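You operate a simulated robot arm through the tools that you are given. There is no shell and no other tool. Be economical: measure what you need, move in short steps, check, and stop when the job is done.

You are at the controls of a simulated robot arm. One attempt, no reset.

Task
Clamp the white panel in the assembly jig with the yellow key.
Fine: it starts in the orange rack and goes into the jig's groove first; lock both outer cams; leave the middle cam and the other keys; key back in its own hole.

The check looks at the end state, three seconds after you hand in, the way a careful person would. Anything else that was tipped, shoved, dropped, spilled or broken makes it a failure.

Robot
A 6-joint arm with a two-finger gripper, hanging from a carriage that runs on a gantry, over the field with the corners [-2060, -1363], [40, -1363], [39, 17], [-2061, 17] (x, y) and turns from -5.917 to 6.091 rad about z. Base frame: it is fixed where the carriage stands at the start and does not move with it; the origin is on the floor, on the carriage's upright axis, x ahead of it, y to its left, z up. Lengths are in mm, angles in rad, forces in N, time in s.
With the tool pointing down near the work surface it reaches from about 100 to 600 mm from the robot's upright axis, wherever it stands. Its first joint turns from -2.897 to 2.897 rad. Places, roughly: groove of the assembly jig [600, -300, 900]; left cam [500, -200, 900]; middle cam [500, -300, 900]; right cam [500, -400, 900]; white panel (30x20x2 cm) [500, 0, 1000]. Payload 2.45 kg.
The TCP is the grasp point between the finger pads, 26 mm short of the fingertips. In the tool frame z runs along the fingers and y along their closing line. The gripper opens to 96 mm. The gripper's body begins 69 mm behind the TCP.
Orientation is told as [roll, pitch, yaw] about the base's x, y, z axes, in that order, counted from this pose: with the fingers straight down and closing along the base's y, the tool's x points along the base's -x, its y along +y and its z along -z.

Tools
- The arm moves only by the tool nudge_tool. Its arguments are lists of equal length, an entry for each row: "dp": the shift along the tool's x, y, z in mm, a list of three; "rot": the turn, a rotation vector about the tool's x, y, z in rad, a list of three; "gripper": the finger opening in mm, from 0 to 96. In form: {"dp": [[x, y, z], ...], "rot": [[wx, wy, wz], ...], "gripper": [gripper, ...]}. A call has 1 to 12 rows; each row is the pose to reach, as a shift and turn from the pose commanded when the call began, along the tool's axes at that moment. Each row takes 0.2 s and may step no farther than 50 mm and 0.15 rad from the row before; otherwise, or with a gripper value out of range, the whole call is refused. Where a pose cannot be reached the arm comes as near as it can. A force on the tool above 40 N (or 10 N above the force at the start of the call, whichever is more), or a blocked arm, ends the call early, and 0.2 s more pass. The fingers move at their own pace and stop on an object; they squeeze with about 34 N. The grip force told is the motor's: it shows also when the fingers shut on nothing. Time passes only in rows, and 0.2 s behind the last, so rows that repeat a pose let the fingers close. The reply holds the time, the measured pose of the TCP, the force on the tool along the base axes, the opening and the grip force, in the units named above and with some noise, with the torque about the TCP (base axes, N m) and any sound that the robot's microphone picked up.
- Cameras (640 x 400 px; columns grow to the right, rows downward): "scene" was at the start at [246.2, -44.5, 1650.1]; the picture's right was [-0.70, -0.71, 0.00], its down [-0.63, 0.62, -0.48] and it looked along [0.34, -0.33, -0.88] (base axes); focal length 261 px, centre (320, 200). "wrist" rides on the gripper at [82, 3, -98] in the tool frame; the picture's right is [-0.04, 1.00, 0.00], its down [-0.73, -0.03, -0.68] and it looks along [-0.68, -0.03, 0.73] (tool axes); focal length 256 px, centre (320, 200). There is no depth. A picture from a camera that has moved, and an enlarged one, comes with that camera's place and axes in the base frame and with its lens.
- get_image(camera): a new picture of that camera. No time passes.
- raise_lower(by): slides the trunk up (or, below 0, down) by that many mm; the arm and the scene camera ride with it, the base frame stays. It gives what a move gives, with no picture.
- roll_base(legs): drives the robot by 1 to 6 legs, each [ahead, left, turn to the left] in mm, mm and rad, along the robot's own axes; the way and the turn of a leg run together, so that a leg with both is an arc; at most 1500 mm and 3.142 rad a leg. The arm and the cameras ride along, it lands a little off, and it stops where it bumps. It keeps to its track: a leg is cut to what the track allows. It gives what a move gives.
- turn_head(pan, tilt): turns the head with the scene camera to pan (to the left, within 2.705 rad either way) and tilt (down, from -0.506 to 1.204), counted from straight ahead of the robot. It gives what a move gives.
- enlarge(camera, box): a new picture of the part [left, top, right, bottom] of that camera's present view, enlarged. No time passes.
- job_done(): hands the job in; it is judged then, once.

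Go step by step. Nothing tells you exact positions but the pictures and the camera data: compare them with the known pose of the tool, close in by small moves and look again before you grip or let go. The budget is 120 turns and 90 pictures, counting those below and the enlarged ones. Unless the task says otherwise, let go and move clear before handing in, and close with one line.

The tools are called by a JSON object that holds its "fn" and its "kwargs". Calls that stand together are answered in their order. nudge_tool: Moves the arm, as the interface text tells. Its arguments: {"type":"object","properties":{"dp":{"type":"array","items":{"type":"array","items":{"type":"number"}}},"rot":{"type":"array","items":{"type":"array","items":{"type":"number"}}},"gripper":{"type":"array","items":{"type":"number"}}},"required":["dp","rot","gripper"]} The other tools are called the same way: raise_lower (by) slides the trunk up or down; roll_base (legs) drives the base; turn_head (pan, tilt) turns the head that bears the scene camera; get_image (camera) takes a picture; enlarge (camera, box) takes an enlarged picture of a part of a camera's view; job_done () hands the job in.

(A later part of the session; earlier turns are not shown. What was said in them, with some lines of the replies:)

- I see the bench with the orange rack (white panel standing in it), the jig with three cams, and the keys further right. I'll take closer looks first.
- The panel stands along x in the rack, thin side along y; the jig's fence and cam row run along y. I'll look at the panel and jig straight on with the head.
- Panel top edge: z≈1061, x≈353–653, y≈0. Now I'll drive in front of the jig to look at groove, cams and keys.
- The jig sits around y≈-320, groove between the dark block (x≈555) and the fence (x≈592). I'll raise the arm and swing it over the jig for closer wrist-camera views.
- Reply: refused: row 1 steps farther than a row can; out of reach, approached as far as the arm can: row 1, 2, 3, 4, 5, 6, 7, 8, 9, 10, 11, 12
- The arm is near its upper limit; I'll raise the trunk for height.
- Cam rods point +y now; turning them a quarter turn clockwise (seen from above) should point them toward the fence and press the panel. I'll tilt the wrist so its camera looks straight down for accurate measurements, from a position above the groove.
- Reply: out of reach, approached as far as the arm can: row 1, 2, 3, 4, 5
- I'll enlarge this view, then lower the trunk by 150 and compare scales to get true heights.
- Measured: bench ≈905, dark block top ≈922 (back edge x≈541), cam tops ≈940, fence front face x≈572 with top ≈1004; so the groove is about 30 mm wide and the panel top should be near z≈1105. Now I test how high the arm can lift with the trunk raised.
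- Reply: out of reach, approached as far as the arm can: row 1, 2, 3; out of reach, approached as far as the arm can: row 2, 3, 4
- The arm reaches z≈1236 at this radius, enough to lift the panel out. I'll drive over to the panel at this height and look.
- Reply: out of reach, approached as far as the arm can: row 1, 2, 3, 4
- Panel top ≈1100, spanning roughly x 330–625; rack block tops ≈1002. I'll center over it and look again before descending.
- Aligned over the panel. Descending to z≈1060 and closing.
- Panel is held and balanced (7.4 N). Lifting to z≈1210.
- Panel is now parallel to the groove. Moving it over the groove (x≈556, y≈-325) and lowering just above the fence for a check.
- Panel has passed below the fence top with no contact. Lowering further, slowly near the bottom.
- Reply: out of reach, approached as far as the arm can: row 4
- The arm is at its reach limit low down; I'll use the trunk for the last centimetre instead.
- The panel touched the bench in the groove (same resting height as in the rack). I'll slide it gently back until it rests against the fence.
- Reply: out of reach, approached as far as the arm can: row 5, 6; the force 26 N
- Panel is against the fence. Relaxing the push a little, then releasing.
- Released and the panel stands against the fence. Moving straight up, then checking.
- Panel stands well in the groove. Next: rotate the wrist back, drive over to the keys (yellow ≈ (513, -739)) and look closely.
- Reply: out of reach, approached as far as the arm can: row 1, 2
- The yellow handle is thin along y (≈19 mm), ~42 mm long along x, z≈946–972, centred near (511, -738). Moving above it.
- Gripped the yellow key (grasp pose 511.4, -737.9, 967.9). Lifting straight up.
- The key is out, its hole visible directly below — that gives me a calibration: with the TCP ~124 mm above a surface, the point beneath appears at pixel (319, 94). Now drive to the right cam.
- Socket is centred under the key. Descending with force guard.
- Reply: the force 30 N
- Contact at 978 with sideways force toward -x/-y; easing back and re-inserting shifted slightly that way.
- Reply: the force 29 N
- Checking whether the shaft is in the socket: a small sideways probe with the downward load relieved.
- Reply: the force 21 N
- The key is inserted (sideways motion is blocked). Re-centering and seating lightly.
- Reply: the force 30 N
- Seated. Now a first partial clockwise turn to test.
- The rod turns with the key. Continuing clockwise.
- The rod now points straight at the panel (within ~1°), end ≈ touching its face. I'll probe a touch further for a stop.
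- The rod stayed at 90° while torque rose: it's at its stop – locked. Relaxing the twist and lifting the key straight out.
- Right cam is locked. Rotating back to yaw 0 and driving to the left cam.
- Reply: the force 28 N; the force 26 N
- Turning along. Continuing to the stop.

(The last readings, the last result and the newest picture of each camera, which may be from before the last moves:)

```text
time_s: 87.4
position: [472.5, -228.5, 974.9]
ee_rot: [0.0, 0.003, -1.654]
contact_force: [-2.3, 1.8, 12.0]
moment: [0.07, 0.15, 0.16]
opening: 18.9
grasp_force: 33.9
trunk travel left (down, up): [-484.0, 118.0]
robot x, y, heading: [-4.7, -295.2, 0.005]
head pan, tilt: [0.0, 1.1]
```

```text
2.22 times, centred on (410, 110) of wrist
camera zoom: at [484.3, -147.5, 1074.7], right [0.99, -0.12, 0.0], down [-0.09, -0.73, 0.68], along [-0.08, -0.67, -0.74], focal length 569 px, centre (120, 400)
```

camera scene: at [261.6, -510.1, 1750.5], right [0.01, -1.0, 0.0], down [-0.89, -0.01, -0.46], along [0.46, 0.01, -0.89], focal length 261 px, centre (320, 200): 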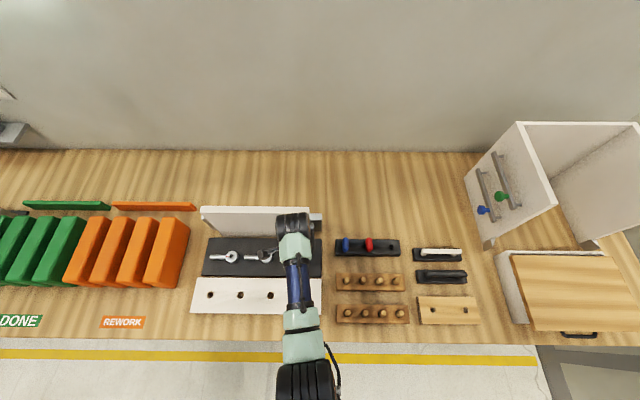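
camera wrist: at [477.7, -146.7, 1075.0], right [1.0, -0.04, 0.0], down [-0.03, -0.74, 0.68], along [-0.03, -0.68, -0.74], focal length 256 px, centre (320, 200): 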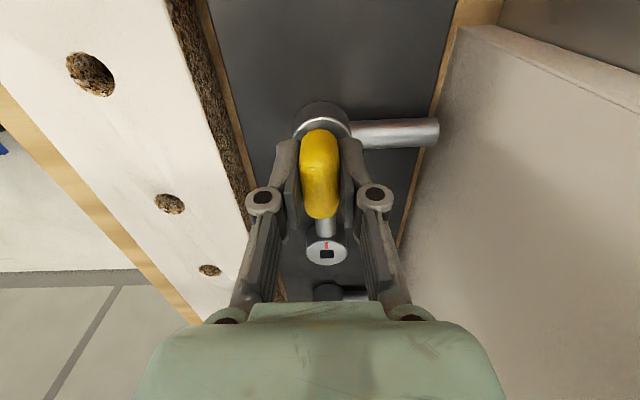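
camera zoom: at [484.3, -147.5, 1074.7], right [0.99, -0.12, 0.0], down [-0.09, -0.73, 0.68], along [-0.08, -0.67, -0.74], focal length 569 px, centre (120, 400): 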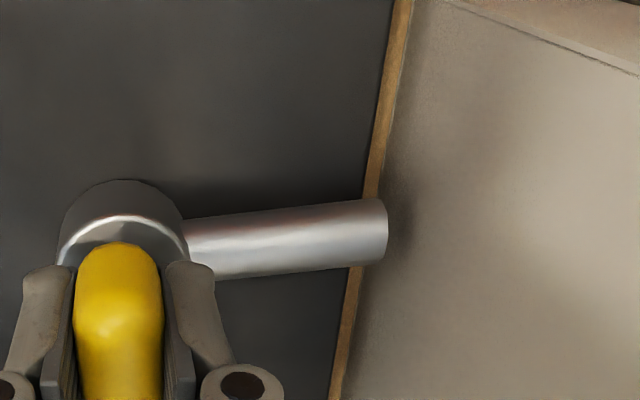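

Left cam is at its stop too. Relaxing twist and lifting the key out.

{"fn": "nudge_tool", "kwargs": {"dp": [[0, 0, 0], [0, 0, 0], [0, 0, -6], [0, 0, -14], [0, 0, -24], [0, 0, -40], [0, 0, -60], [0, 0, -85]], "rot": [[0, 0, -0.04], [0, 0, -0.08], [0, 0, -0.08], [0, 0, -0.08], [0, 0, -0.08], [0, 0, -0.08], [0, 0, -0.08], [0, 0, -0.08]], "gripper": [0, 0, 0, 0, 0, 0, 0, 0]}}

{"fn": "nudge_tool", "kwargs": {"dp": [[0, 0, 0], [0, 0, 0], [0, 0, 0], [0, 0, 0], [0, 0, 0], [0, 0, 0], [0, 0, 0], [0, 0, 0], [0, 0, 0], [0, 0, 0], [0, 0, 0], [0, 0, 0]], "rot": [[0, 0, -0.13], [0, 0, -0.26], [0, 0, -0.39], [0, 0, -0.52], [0, 0, -0.65], [0, 0, -0.78], [0, 0, -0.91], [0, 0, -1.04], [0, 0, -1.17], [0, 0, -1.3], [0, 0, -1.43], [0, 0, -1.57]], "gripper": [0, 0, 0, 0, 0, 0, 0, 0, 0, 0, 0, 0]}}

{"fn": "get_image", "kwargs": {"camera": "wrist"}}

```text
time_s: 89.2
position: [473.9, -227.6, 1060.1]
ee_rot: [0.002, 0.0, -1.573]
contact_force: [-0.3, 0.3, -0.3]
moment: [0.0, -0.02, 0.02]
opening: 18.8
grasp_force: 32.8
trunk travel left (down, up): [-484.0, 118.0]
robot x, y, heading: [-6.0, -295.9, 0.014]
head pan, tilt: [0.0, 1.1]
```

```text
time_s: 91.8
position: [472.9, -228.7, 1059.6]
ee_rot: [0.002, -0.002, 0.0]
contact_force: [0.0, -0.5, -0.4]
moment: [0.02, 0.0, -0.01]
opening: 18.9
grasp_force: 33.9
trunk travel left (down, up): [-484.0, 118.0]
robot x, y, heading: [-6.9, -295.2, 0.011]
head pan, tilt: [0.0, 1.1]
```

```text
23 pictures are left
camera wrist: at [391.7, -226.3, 1159.1], right [0.04, 1.0, 0.0], down [0.73, -0.03, 0.68], along [0.68, -0.03, -0.73], focal length 256 px, centre (320, 200)
```

wrist: 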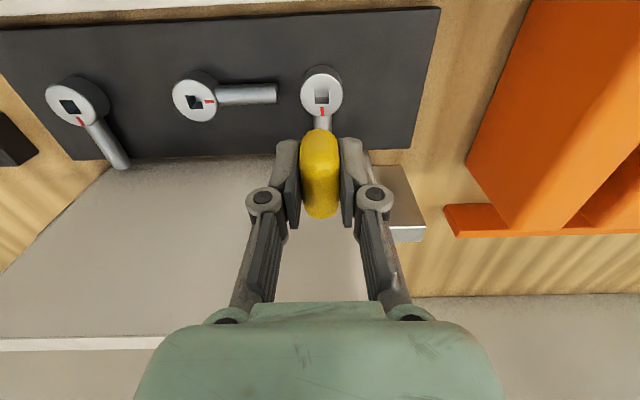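

Both outer cams point at the panel, middle one untouched. Returning the key: raise, drive to the key holder, align over its hole.

{"fn": "raise_lower", "kwargs": {"by": 40}}

{"fn": "roll_base", "kwargs": {"legs": [[0, -509, 0]]}}

{"fn": "nudge_tool", "kwargs": {"dp": [[-19, 0, 0], [-38, 0, 0]], "rot": [[0, 0, 0], [0, 0, 0]], "gripper": [0, 0]}}

{"fn": "raise_lower", "kwargs": {"by": -40}}

{"fn": "get_image", "kwargs": {"camera": "wrist"}}

{"fn": "enlarge", "kwargs": {"camera": "wrist", "box": [280, 60, 360, 130]}}

```text
time_s: 92.6
position: [471.8, -229.0, 1100.4]
ee_rot: [0.002, -0.003, -0.004]
contact_force: [-0.7, 0.5, -0.8]
moment: [-0.01, 0.02, 0.03]
opening: 18.9
grasp_force: 33.9
trunk travel left (down, up): [-524.0, 78.0]
robot x, y, heading: [-7.0, -295.2, 0.007]
head pan, tilt: [0.0, 1.1]
```

```text
time_s: 95.6
position: [477.6, -733.6, 1100.1]
ee_rot: [0.002, -0.002, 0.0]
contact_force: [-0.1, 0.5, 0.0]
moment: [0.01, 0.03, -0.01]
opening: 18.8
grasp_force: 34.2
trunk travel left (down, up): [-524.0, 78.0]
robot x, y, heading: [3.5, -801.4, 0.017]
head pan, tilt: [0.0, 1.1]
```

```text
time_s: 96.2
position: [515.9, -734.4, 1100.7]
ee_rot: [0.001, -0.001, 0.0]
contact_force: [0.5, 0.4, -0.6]
moment: [0.0, -0.01, 0.0]
opening: 18.9
grasp_force: 33.5
trunk travel left (down, up): [-524.0, 78.0]
robot x, y, heading: [2.5, -805.3, 0.014]
head pan, tilt: [0.0, 1.1]
```

```text
time_s: 97.0
position: [516.4, -733.8, 1058.9]
ee_rot: [0.001, -0.002, 0.001]
contact_force: [0.7, 0.6, -0.7]
moment: [-0.03, -0.03, 0.0]
opening: 18.9
grasp_force: 34.5
trunk travel left (down, up): [-484.0, 118.0]
robot x, y, heading: [2.7, -804.5, 0.014]
head pan, tilt: [0.0, 1.1]
```

```text
22 pictures are left
camera wrist: at [435.5, -730.7, 1158.8], right [0.04, 1.0, 0.0], down [0.73, -0.03, 0.68], along [0.68, -0.03, -0.73], focal length 256 px, centre (320, 200)
```

wrist: 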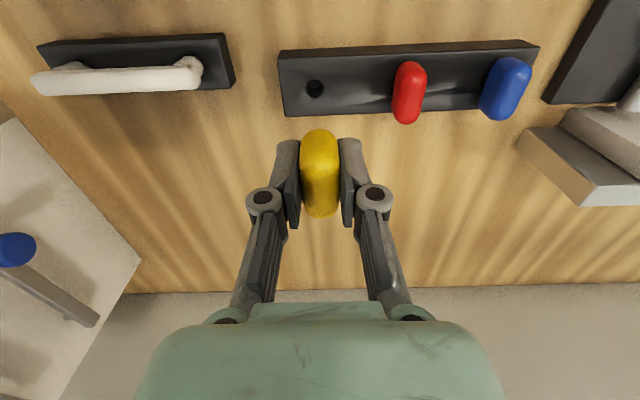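

```text
5.71 times, centred on (320, 95) of wrist
camera zoom: at [435.5, -730.7, 1158.8], right [0.04, 1.0, 0.0], down [0.73, -0.03, 0.68], along [0.68, -0.03, -0.73], focal length 1463 px, centre (320, 800)
```

zoom: 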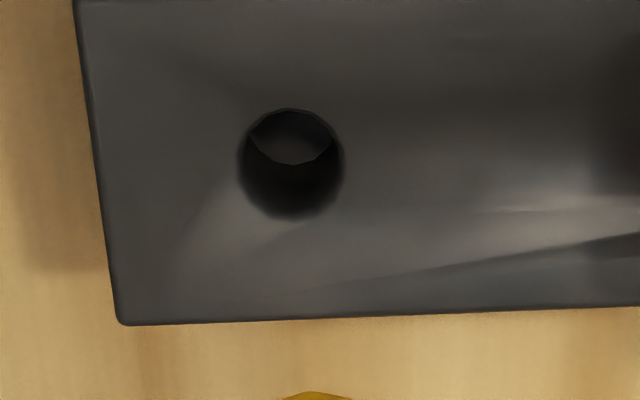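

{"fn": "nudge_tool", "kwargs": {"dp": [[5.2, -4.4, 0], [5.2, -4.4, 0], [5.2, -4.4, 0]], "rot": [[0, 0, -0.004], [0, 0, -0.004], [0, 0, -0.004]], "gripper": [0, 0, 0]}}

{"fn": "enlarge", "kwargs": {"camera": "wrist", "box": [280, 60, 360, 130]}}

```text
time_s: 97.8
position: [509.3, -738.1, 1059.8]
ee_rot: [0.003, -0.001, 0.004]
contact_force: [0.1, -0.1, -0.7]
moment: [0.0, 0.01, -0.03]
opening: 18.7
grasp_force: 34.1
trunk travel left (down, up): [-484.0, 118.0]
robot x, y, heading: [4.3, -799.7, 0.014]
head pan, tilt: [0.0, 1.1]
```

```text
5.71 times, centred on (320, 95) of wrist
camera zoom: at [429.8, -735.5, 1159.2], right [0.04, 1.0, 0.0], down [0.73, -0.03, 0.68], along [0.68, -0.02, -0.73], focal length 1463 px, centre (320, 800)
```

zoom: 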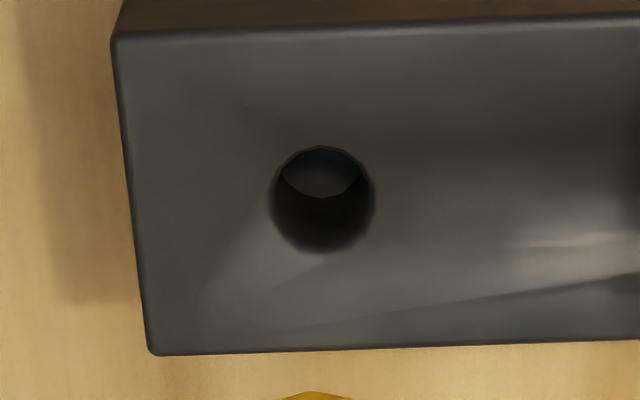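

{"fn": "nudge_tool", "kwargs": {"dp": [[-0.6, 0, 25], [-0.6, 0, 45], [-0.6, 0, 55], [-0.6, 0, 62], [-0.6, 0, 68], [-0.6, 0, 74], [-0.6, 0, 80]], "rot": [[0, 0, 0], [0, 0, 0], [0, 0, 0], [0, 0, 0], [0, 0, 0], [0, 0, 0], [0, 0, 0]], "gripper": [0, 0, 0, 0, 0, 0, 0]}}

{"fn": "get_image", "kwargs": {"camera": "wrist"}}

```text
time_s: 99.4
position: [512.0, -738.3, 980.3]
ee_rot: [0.002, -0.002, 0.004]
contact_force: [0.2, -0.3, 0.7]
moment: [-0.02, 0.0, -0.02]
opening: 19.0
grasp_force: 33.7
trunk travel left (down, up): [-484.0, 118.0]
robot x, y, heading: [3.0, -800.6, 0.016]
head pan, tilt: [0.0, 1.1]
```

```text
19 pictures are left
camera wrist: at [431.4, -735.9, 1079.2], right [0.04, 1.0, 0.0], down [0.73, -0.03, 0.68], along [0.68, -0.02, -0.73], focal length 256 px, centre (320, 200)
```

wrist: 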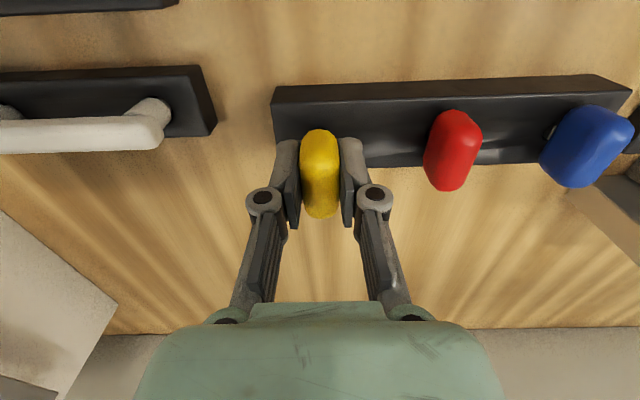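

No contact so far. Continuing into the hole in small steps.

{"fn": "nudge_tool", "kwargs": {"dp": [[0, 0, 3], [0, 0, 6], [0, 0, 9], [0, 0, 12], [0, 0, 14]], "rot": [[0, 0, 0], [0, 0, 0], [0, 0, 0], [0, 0, 0], [0, 0, 0]], "gripper": [0, 0, 0, 0, 0]}}

```text
time_s: 100.6
position: [512.9, -738.4, 966.0]
ee_rot: [0.002, -0.001, 0.003]
contact_force: [0.3, -0.6, -0.5]
moment: [0.01, 0.01, -0.02]
opening: 18.9
grasp_force: 34.2
trunk travel left (down, up): [-484.0, 118.0]
robot x, y, heading: [1.5, -802.7, 0.015]
head pan, tilt: [0.0, 1.1]
```

{"fn": "nudge_tool", "kwargs": {"dp": [[0, 0, 1], [0, 0, 2], [0, 0, 3]], "rot": [[0, 0, 0], [0, 0, 0], [0, 0, 0]], "gripper": [0, 0, 0]}}

{"fn": "get_image", "kwargs": {"camera": "wrist"}}

```text
time_s: 101.4
position: [511.6, -738.7, 961.4]
ee_rot: [0.001, -0.002, 0.006]
contact_force: [0.2, 0.9, -0.5]
moment: [-0.03, 0.03, 0.03]
opening: 18.9
grasp_force: 34.0
trunk travel left (down, up): [-484.0, 118.0]
robot x, y, heading: [3.8, -800.2, 0.019]
head pan, tilt: [0.0, 1.1]
```

```text
18 pictures are left
camera wrist: at [431.0, -735.6, 1061.7], right [0.04, 1.0, 0.0], down [0.73, -0.03, 0.68], along [0.68, -0.02, -0.73], focal length 256 px, centre (320, 200)
```

wrist: 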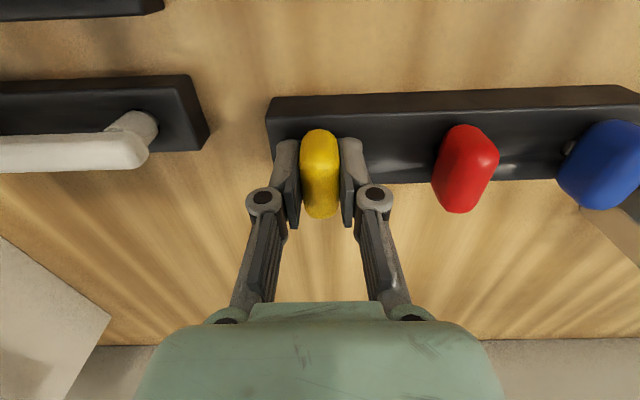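

{"fn": "nudge_tool", "kwargs": {"dp": [[0, 0, 0.7], [0, 0, 1.5], [0, 0, 1.5]], "rot": [[0, 0, 0], [0, 0, 0], [0, 0, 0]], "gripper": [0, 0, 0]}}

```text
time_s: 102.2
position: [511.6, -738.5, 962.1]
ee_rot: [0.001, -0.001, 0.002]
contact_force: [0.1, -0.1, -1.0]
moment: [0.02, 0.03, -0.03]
opening: 18.9
grasp_force: 34.1
trunk travel left (down, up): [-484.0, 118.0]
robot x, y, heading: [1.6, -804.5, 0.016]
head pan, tilt: [0.0, 1.1]
```

Essentially seated; releasing slowly.

{"fn": "nudge_tool", "kwargs": {"dp": [[0, 0, 0], [0, 0, 0], [0, 0, 0], [0, 0, 0], [0, 0, 0]], "rot": [[0, 0, 0], [0, 0, 0], [0, 0, 0], [0, 0, 0], [0, 0, 0]], "gripper": [21, 25, 32, 42, 50]}}

{"fn": "get_image", "kwargs": {"camera": "wrist"}}

```text
time_s: 103.4
position: [511.6, -739.0, 961.3]
ee_rot: [0.002, -0.001, 0.005]
contact_force: [0.3, -0.6, 0.1]
moment: [0.05, -0.01, 0.02]
opening: 50.3
grasp_force: 0.1
trunk travel left (down, up): [-484.0, 118.0]
robot x, y, heading: [3.7, -804.1, 0.012]
head pan, tilt: [0.0, 1.1]
```

```text
17 pictures are left
camera wrist: at [431.0, -735.9, 1060.3], right [0.04, 1.0, 0.0], down [0.73, -0.03, 0.68], along [0.68, -0.02, -0.73], focal length 256 px, centre (320, 200)
```

wrist: 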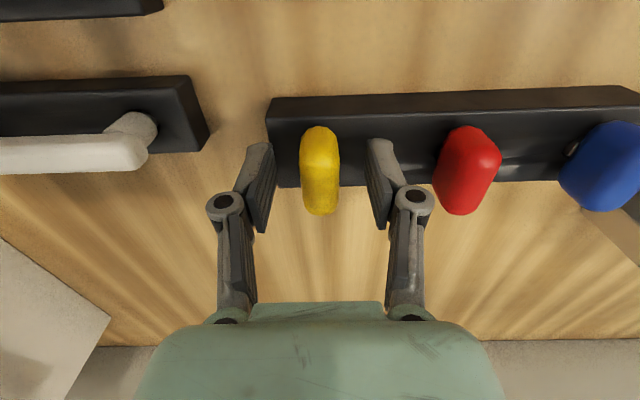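

The key dropped to seat level, same as the red one. Moving up and away, then checking everything.

{"fn": "nudge_tool", "kwargs": {"dp": [[0, 0, -20], [0, 0, -45], [0, 0, -75], [0, 0, -100], [30, 0, -110], [70, 0, -110]], "rot": [[0, 0, 0], [0, 0, 0], [0, 0, 0], [0, 0, 0], [0, 0, 0], [0, 0, 0]], "gripper": [50, 50, 50, 50, 50, 50]}}

{"fn": "raise_lower", "kwargs": {"by": 60}}

{"fn": "turn_head", "kwargs": {"pan": 0.45, "tilt": 1.0}}

{"fn": "get_image", "kwargs": {"camera": "wrist"}}

{"fn": "get_image", "kwargs": {"camera": "scene"}}

```text
time_s: 104.8
position: [440.3, -741.3, 1073.5]
ee_rot: [0.003, -0.002, 0.003]
contact_force: [0.7, -0.3, 0.8]
moment: [-0.03, 0.03, -0.01]
opening: 50.3
grasp_force: 0.1
trunk travel left (down, up): [-484.0, 118.0]
robot x, y, heading: [0.6, -801.0, 0.014]
head pan, tilt: [0.0, 1.1]
```

```text
time_s: 105.8
position: [439.7, -741.2, 1132.8]
ee_rot: [0.002, 0.0, 0.005]
contact_force: [-0.1, -0.8, -0.1]
moment: [0.0, -0.01, -0.02]
opening: 50.1
grasp_force: 0.1
trunk travel left (down, up): [-544.0, 58.0]
robot x, y, heading: [1.3, -803.9, 0.015]
head pan, tilt: [0.0, 1.1]
```

```text
time_s: 106.7
position: [440.6, -742.1, 1133.3]
ee_rot: [0.002, -0.002, 0.004]
contact_force: [0.0, -0.6, -0.4]
moment: [0.0, 0.0, -0.01]
opening: 50.0
grasp_force: 0.0
trunk travel left (down, up): [-544.0, 58.0]
robot x, y, heading: [-1.0, -801.1, 0.016]
head pan, tilt: [0.45, 1.0]
```

```text
16 pictures are left
camera wrist: at [359.9, -738.2, 1232.0], right [0.04, 1.0, 0.0], down [0.73, -0.03, 0.68], along [0.68, -0.02, -0.73], focal length 256 px, centre (320, 200)
```

wrist: 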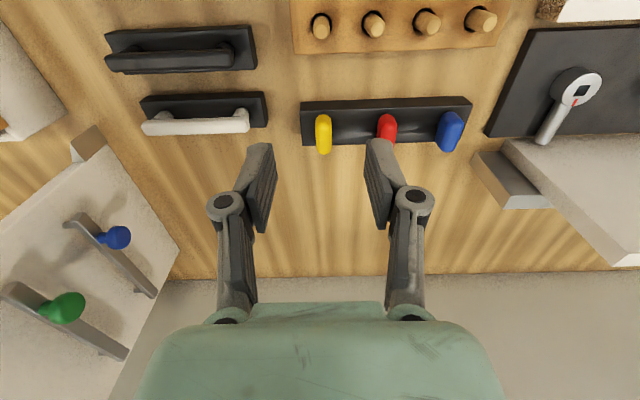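

```text
15 pictures are left
camera scene: at [263.6, -767.6, 1816.8], right [0.45, -0.89, 0.0], down [-0.75, -0.38, -0.54], along [0.48, 0.24, -0.84], focal length 261 px, centre (320, 200)
```

scene: 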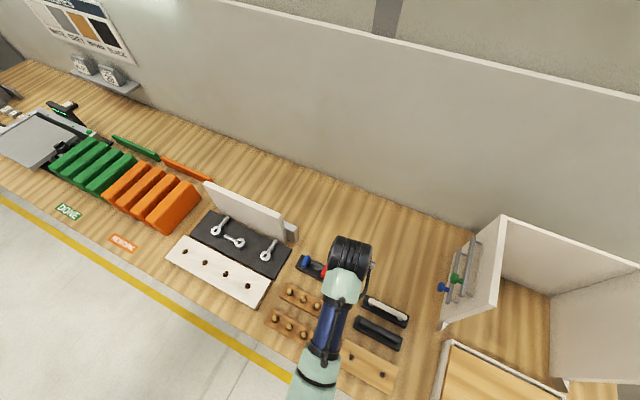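

{"fn": "enlarge", "kwargs": {"camera": "scene", "box": [180, 170, 310, 270]}}

{"fn": "enlarge", "kwargs": {"camera": "wrist", "box": [470, 30, 640, 280]}}

```text
4.00 times, centred on (245, 220) of scene
camera zoom: at [263.6, -767.6, 1816.8], right [0.45, -0.89, 0.0], down [-0.75, -0.38, -0.54], along [0.48, 0.24, -0.84], focal length 1043 px, centre (620, 120)
```

zoom: 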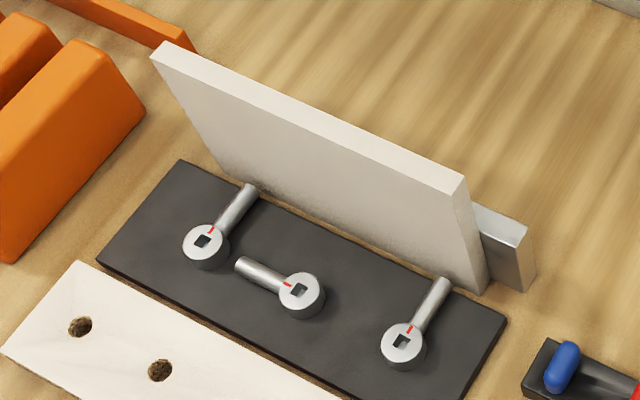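

```text
1.60 times, centred on (555, 155) of wrist
camera zoom: at [359.9, -738.2, 1232.0], right [0.04, 1.0, 0.0], down [0.73, -0.03, 0.68], along [0.68, -0.02, -0.73], focal length 410 px, centre (-56, 272)
```

zoom: 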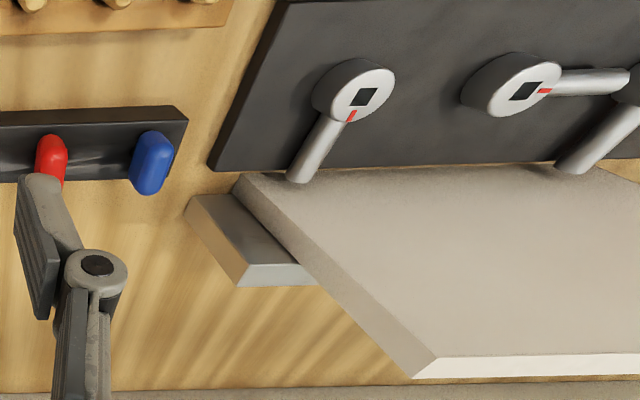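

The panel stands upright against the fence with both outer rods at their stops. The middle cam is untouched and the yellow key is back in its hole. The arm is clear, so I'm handing in.

{"fn": "job_done", "kwargs": {}}

```text
The job is handed in.
```

I handed the job in: the white panel is clamped in the jig's groove with both outer cams locked, and the yellow key is back in its own hole. The middle cam and the other keys were left untouched.
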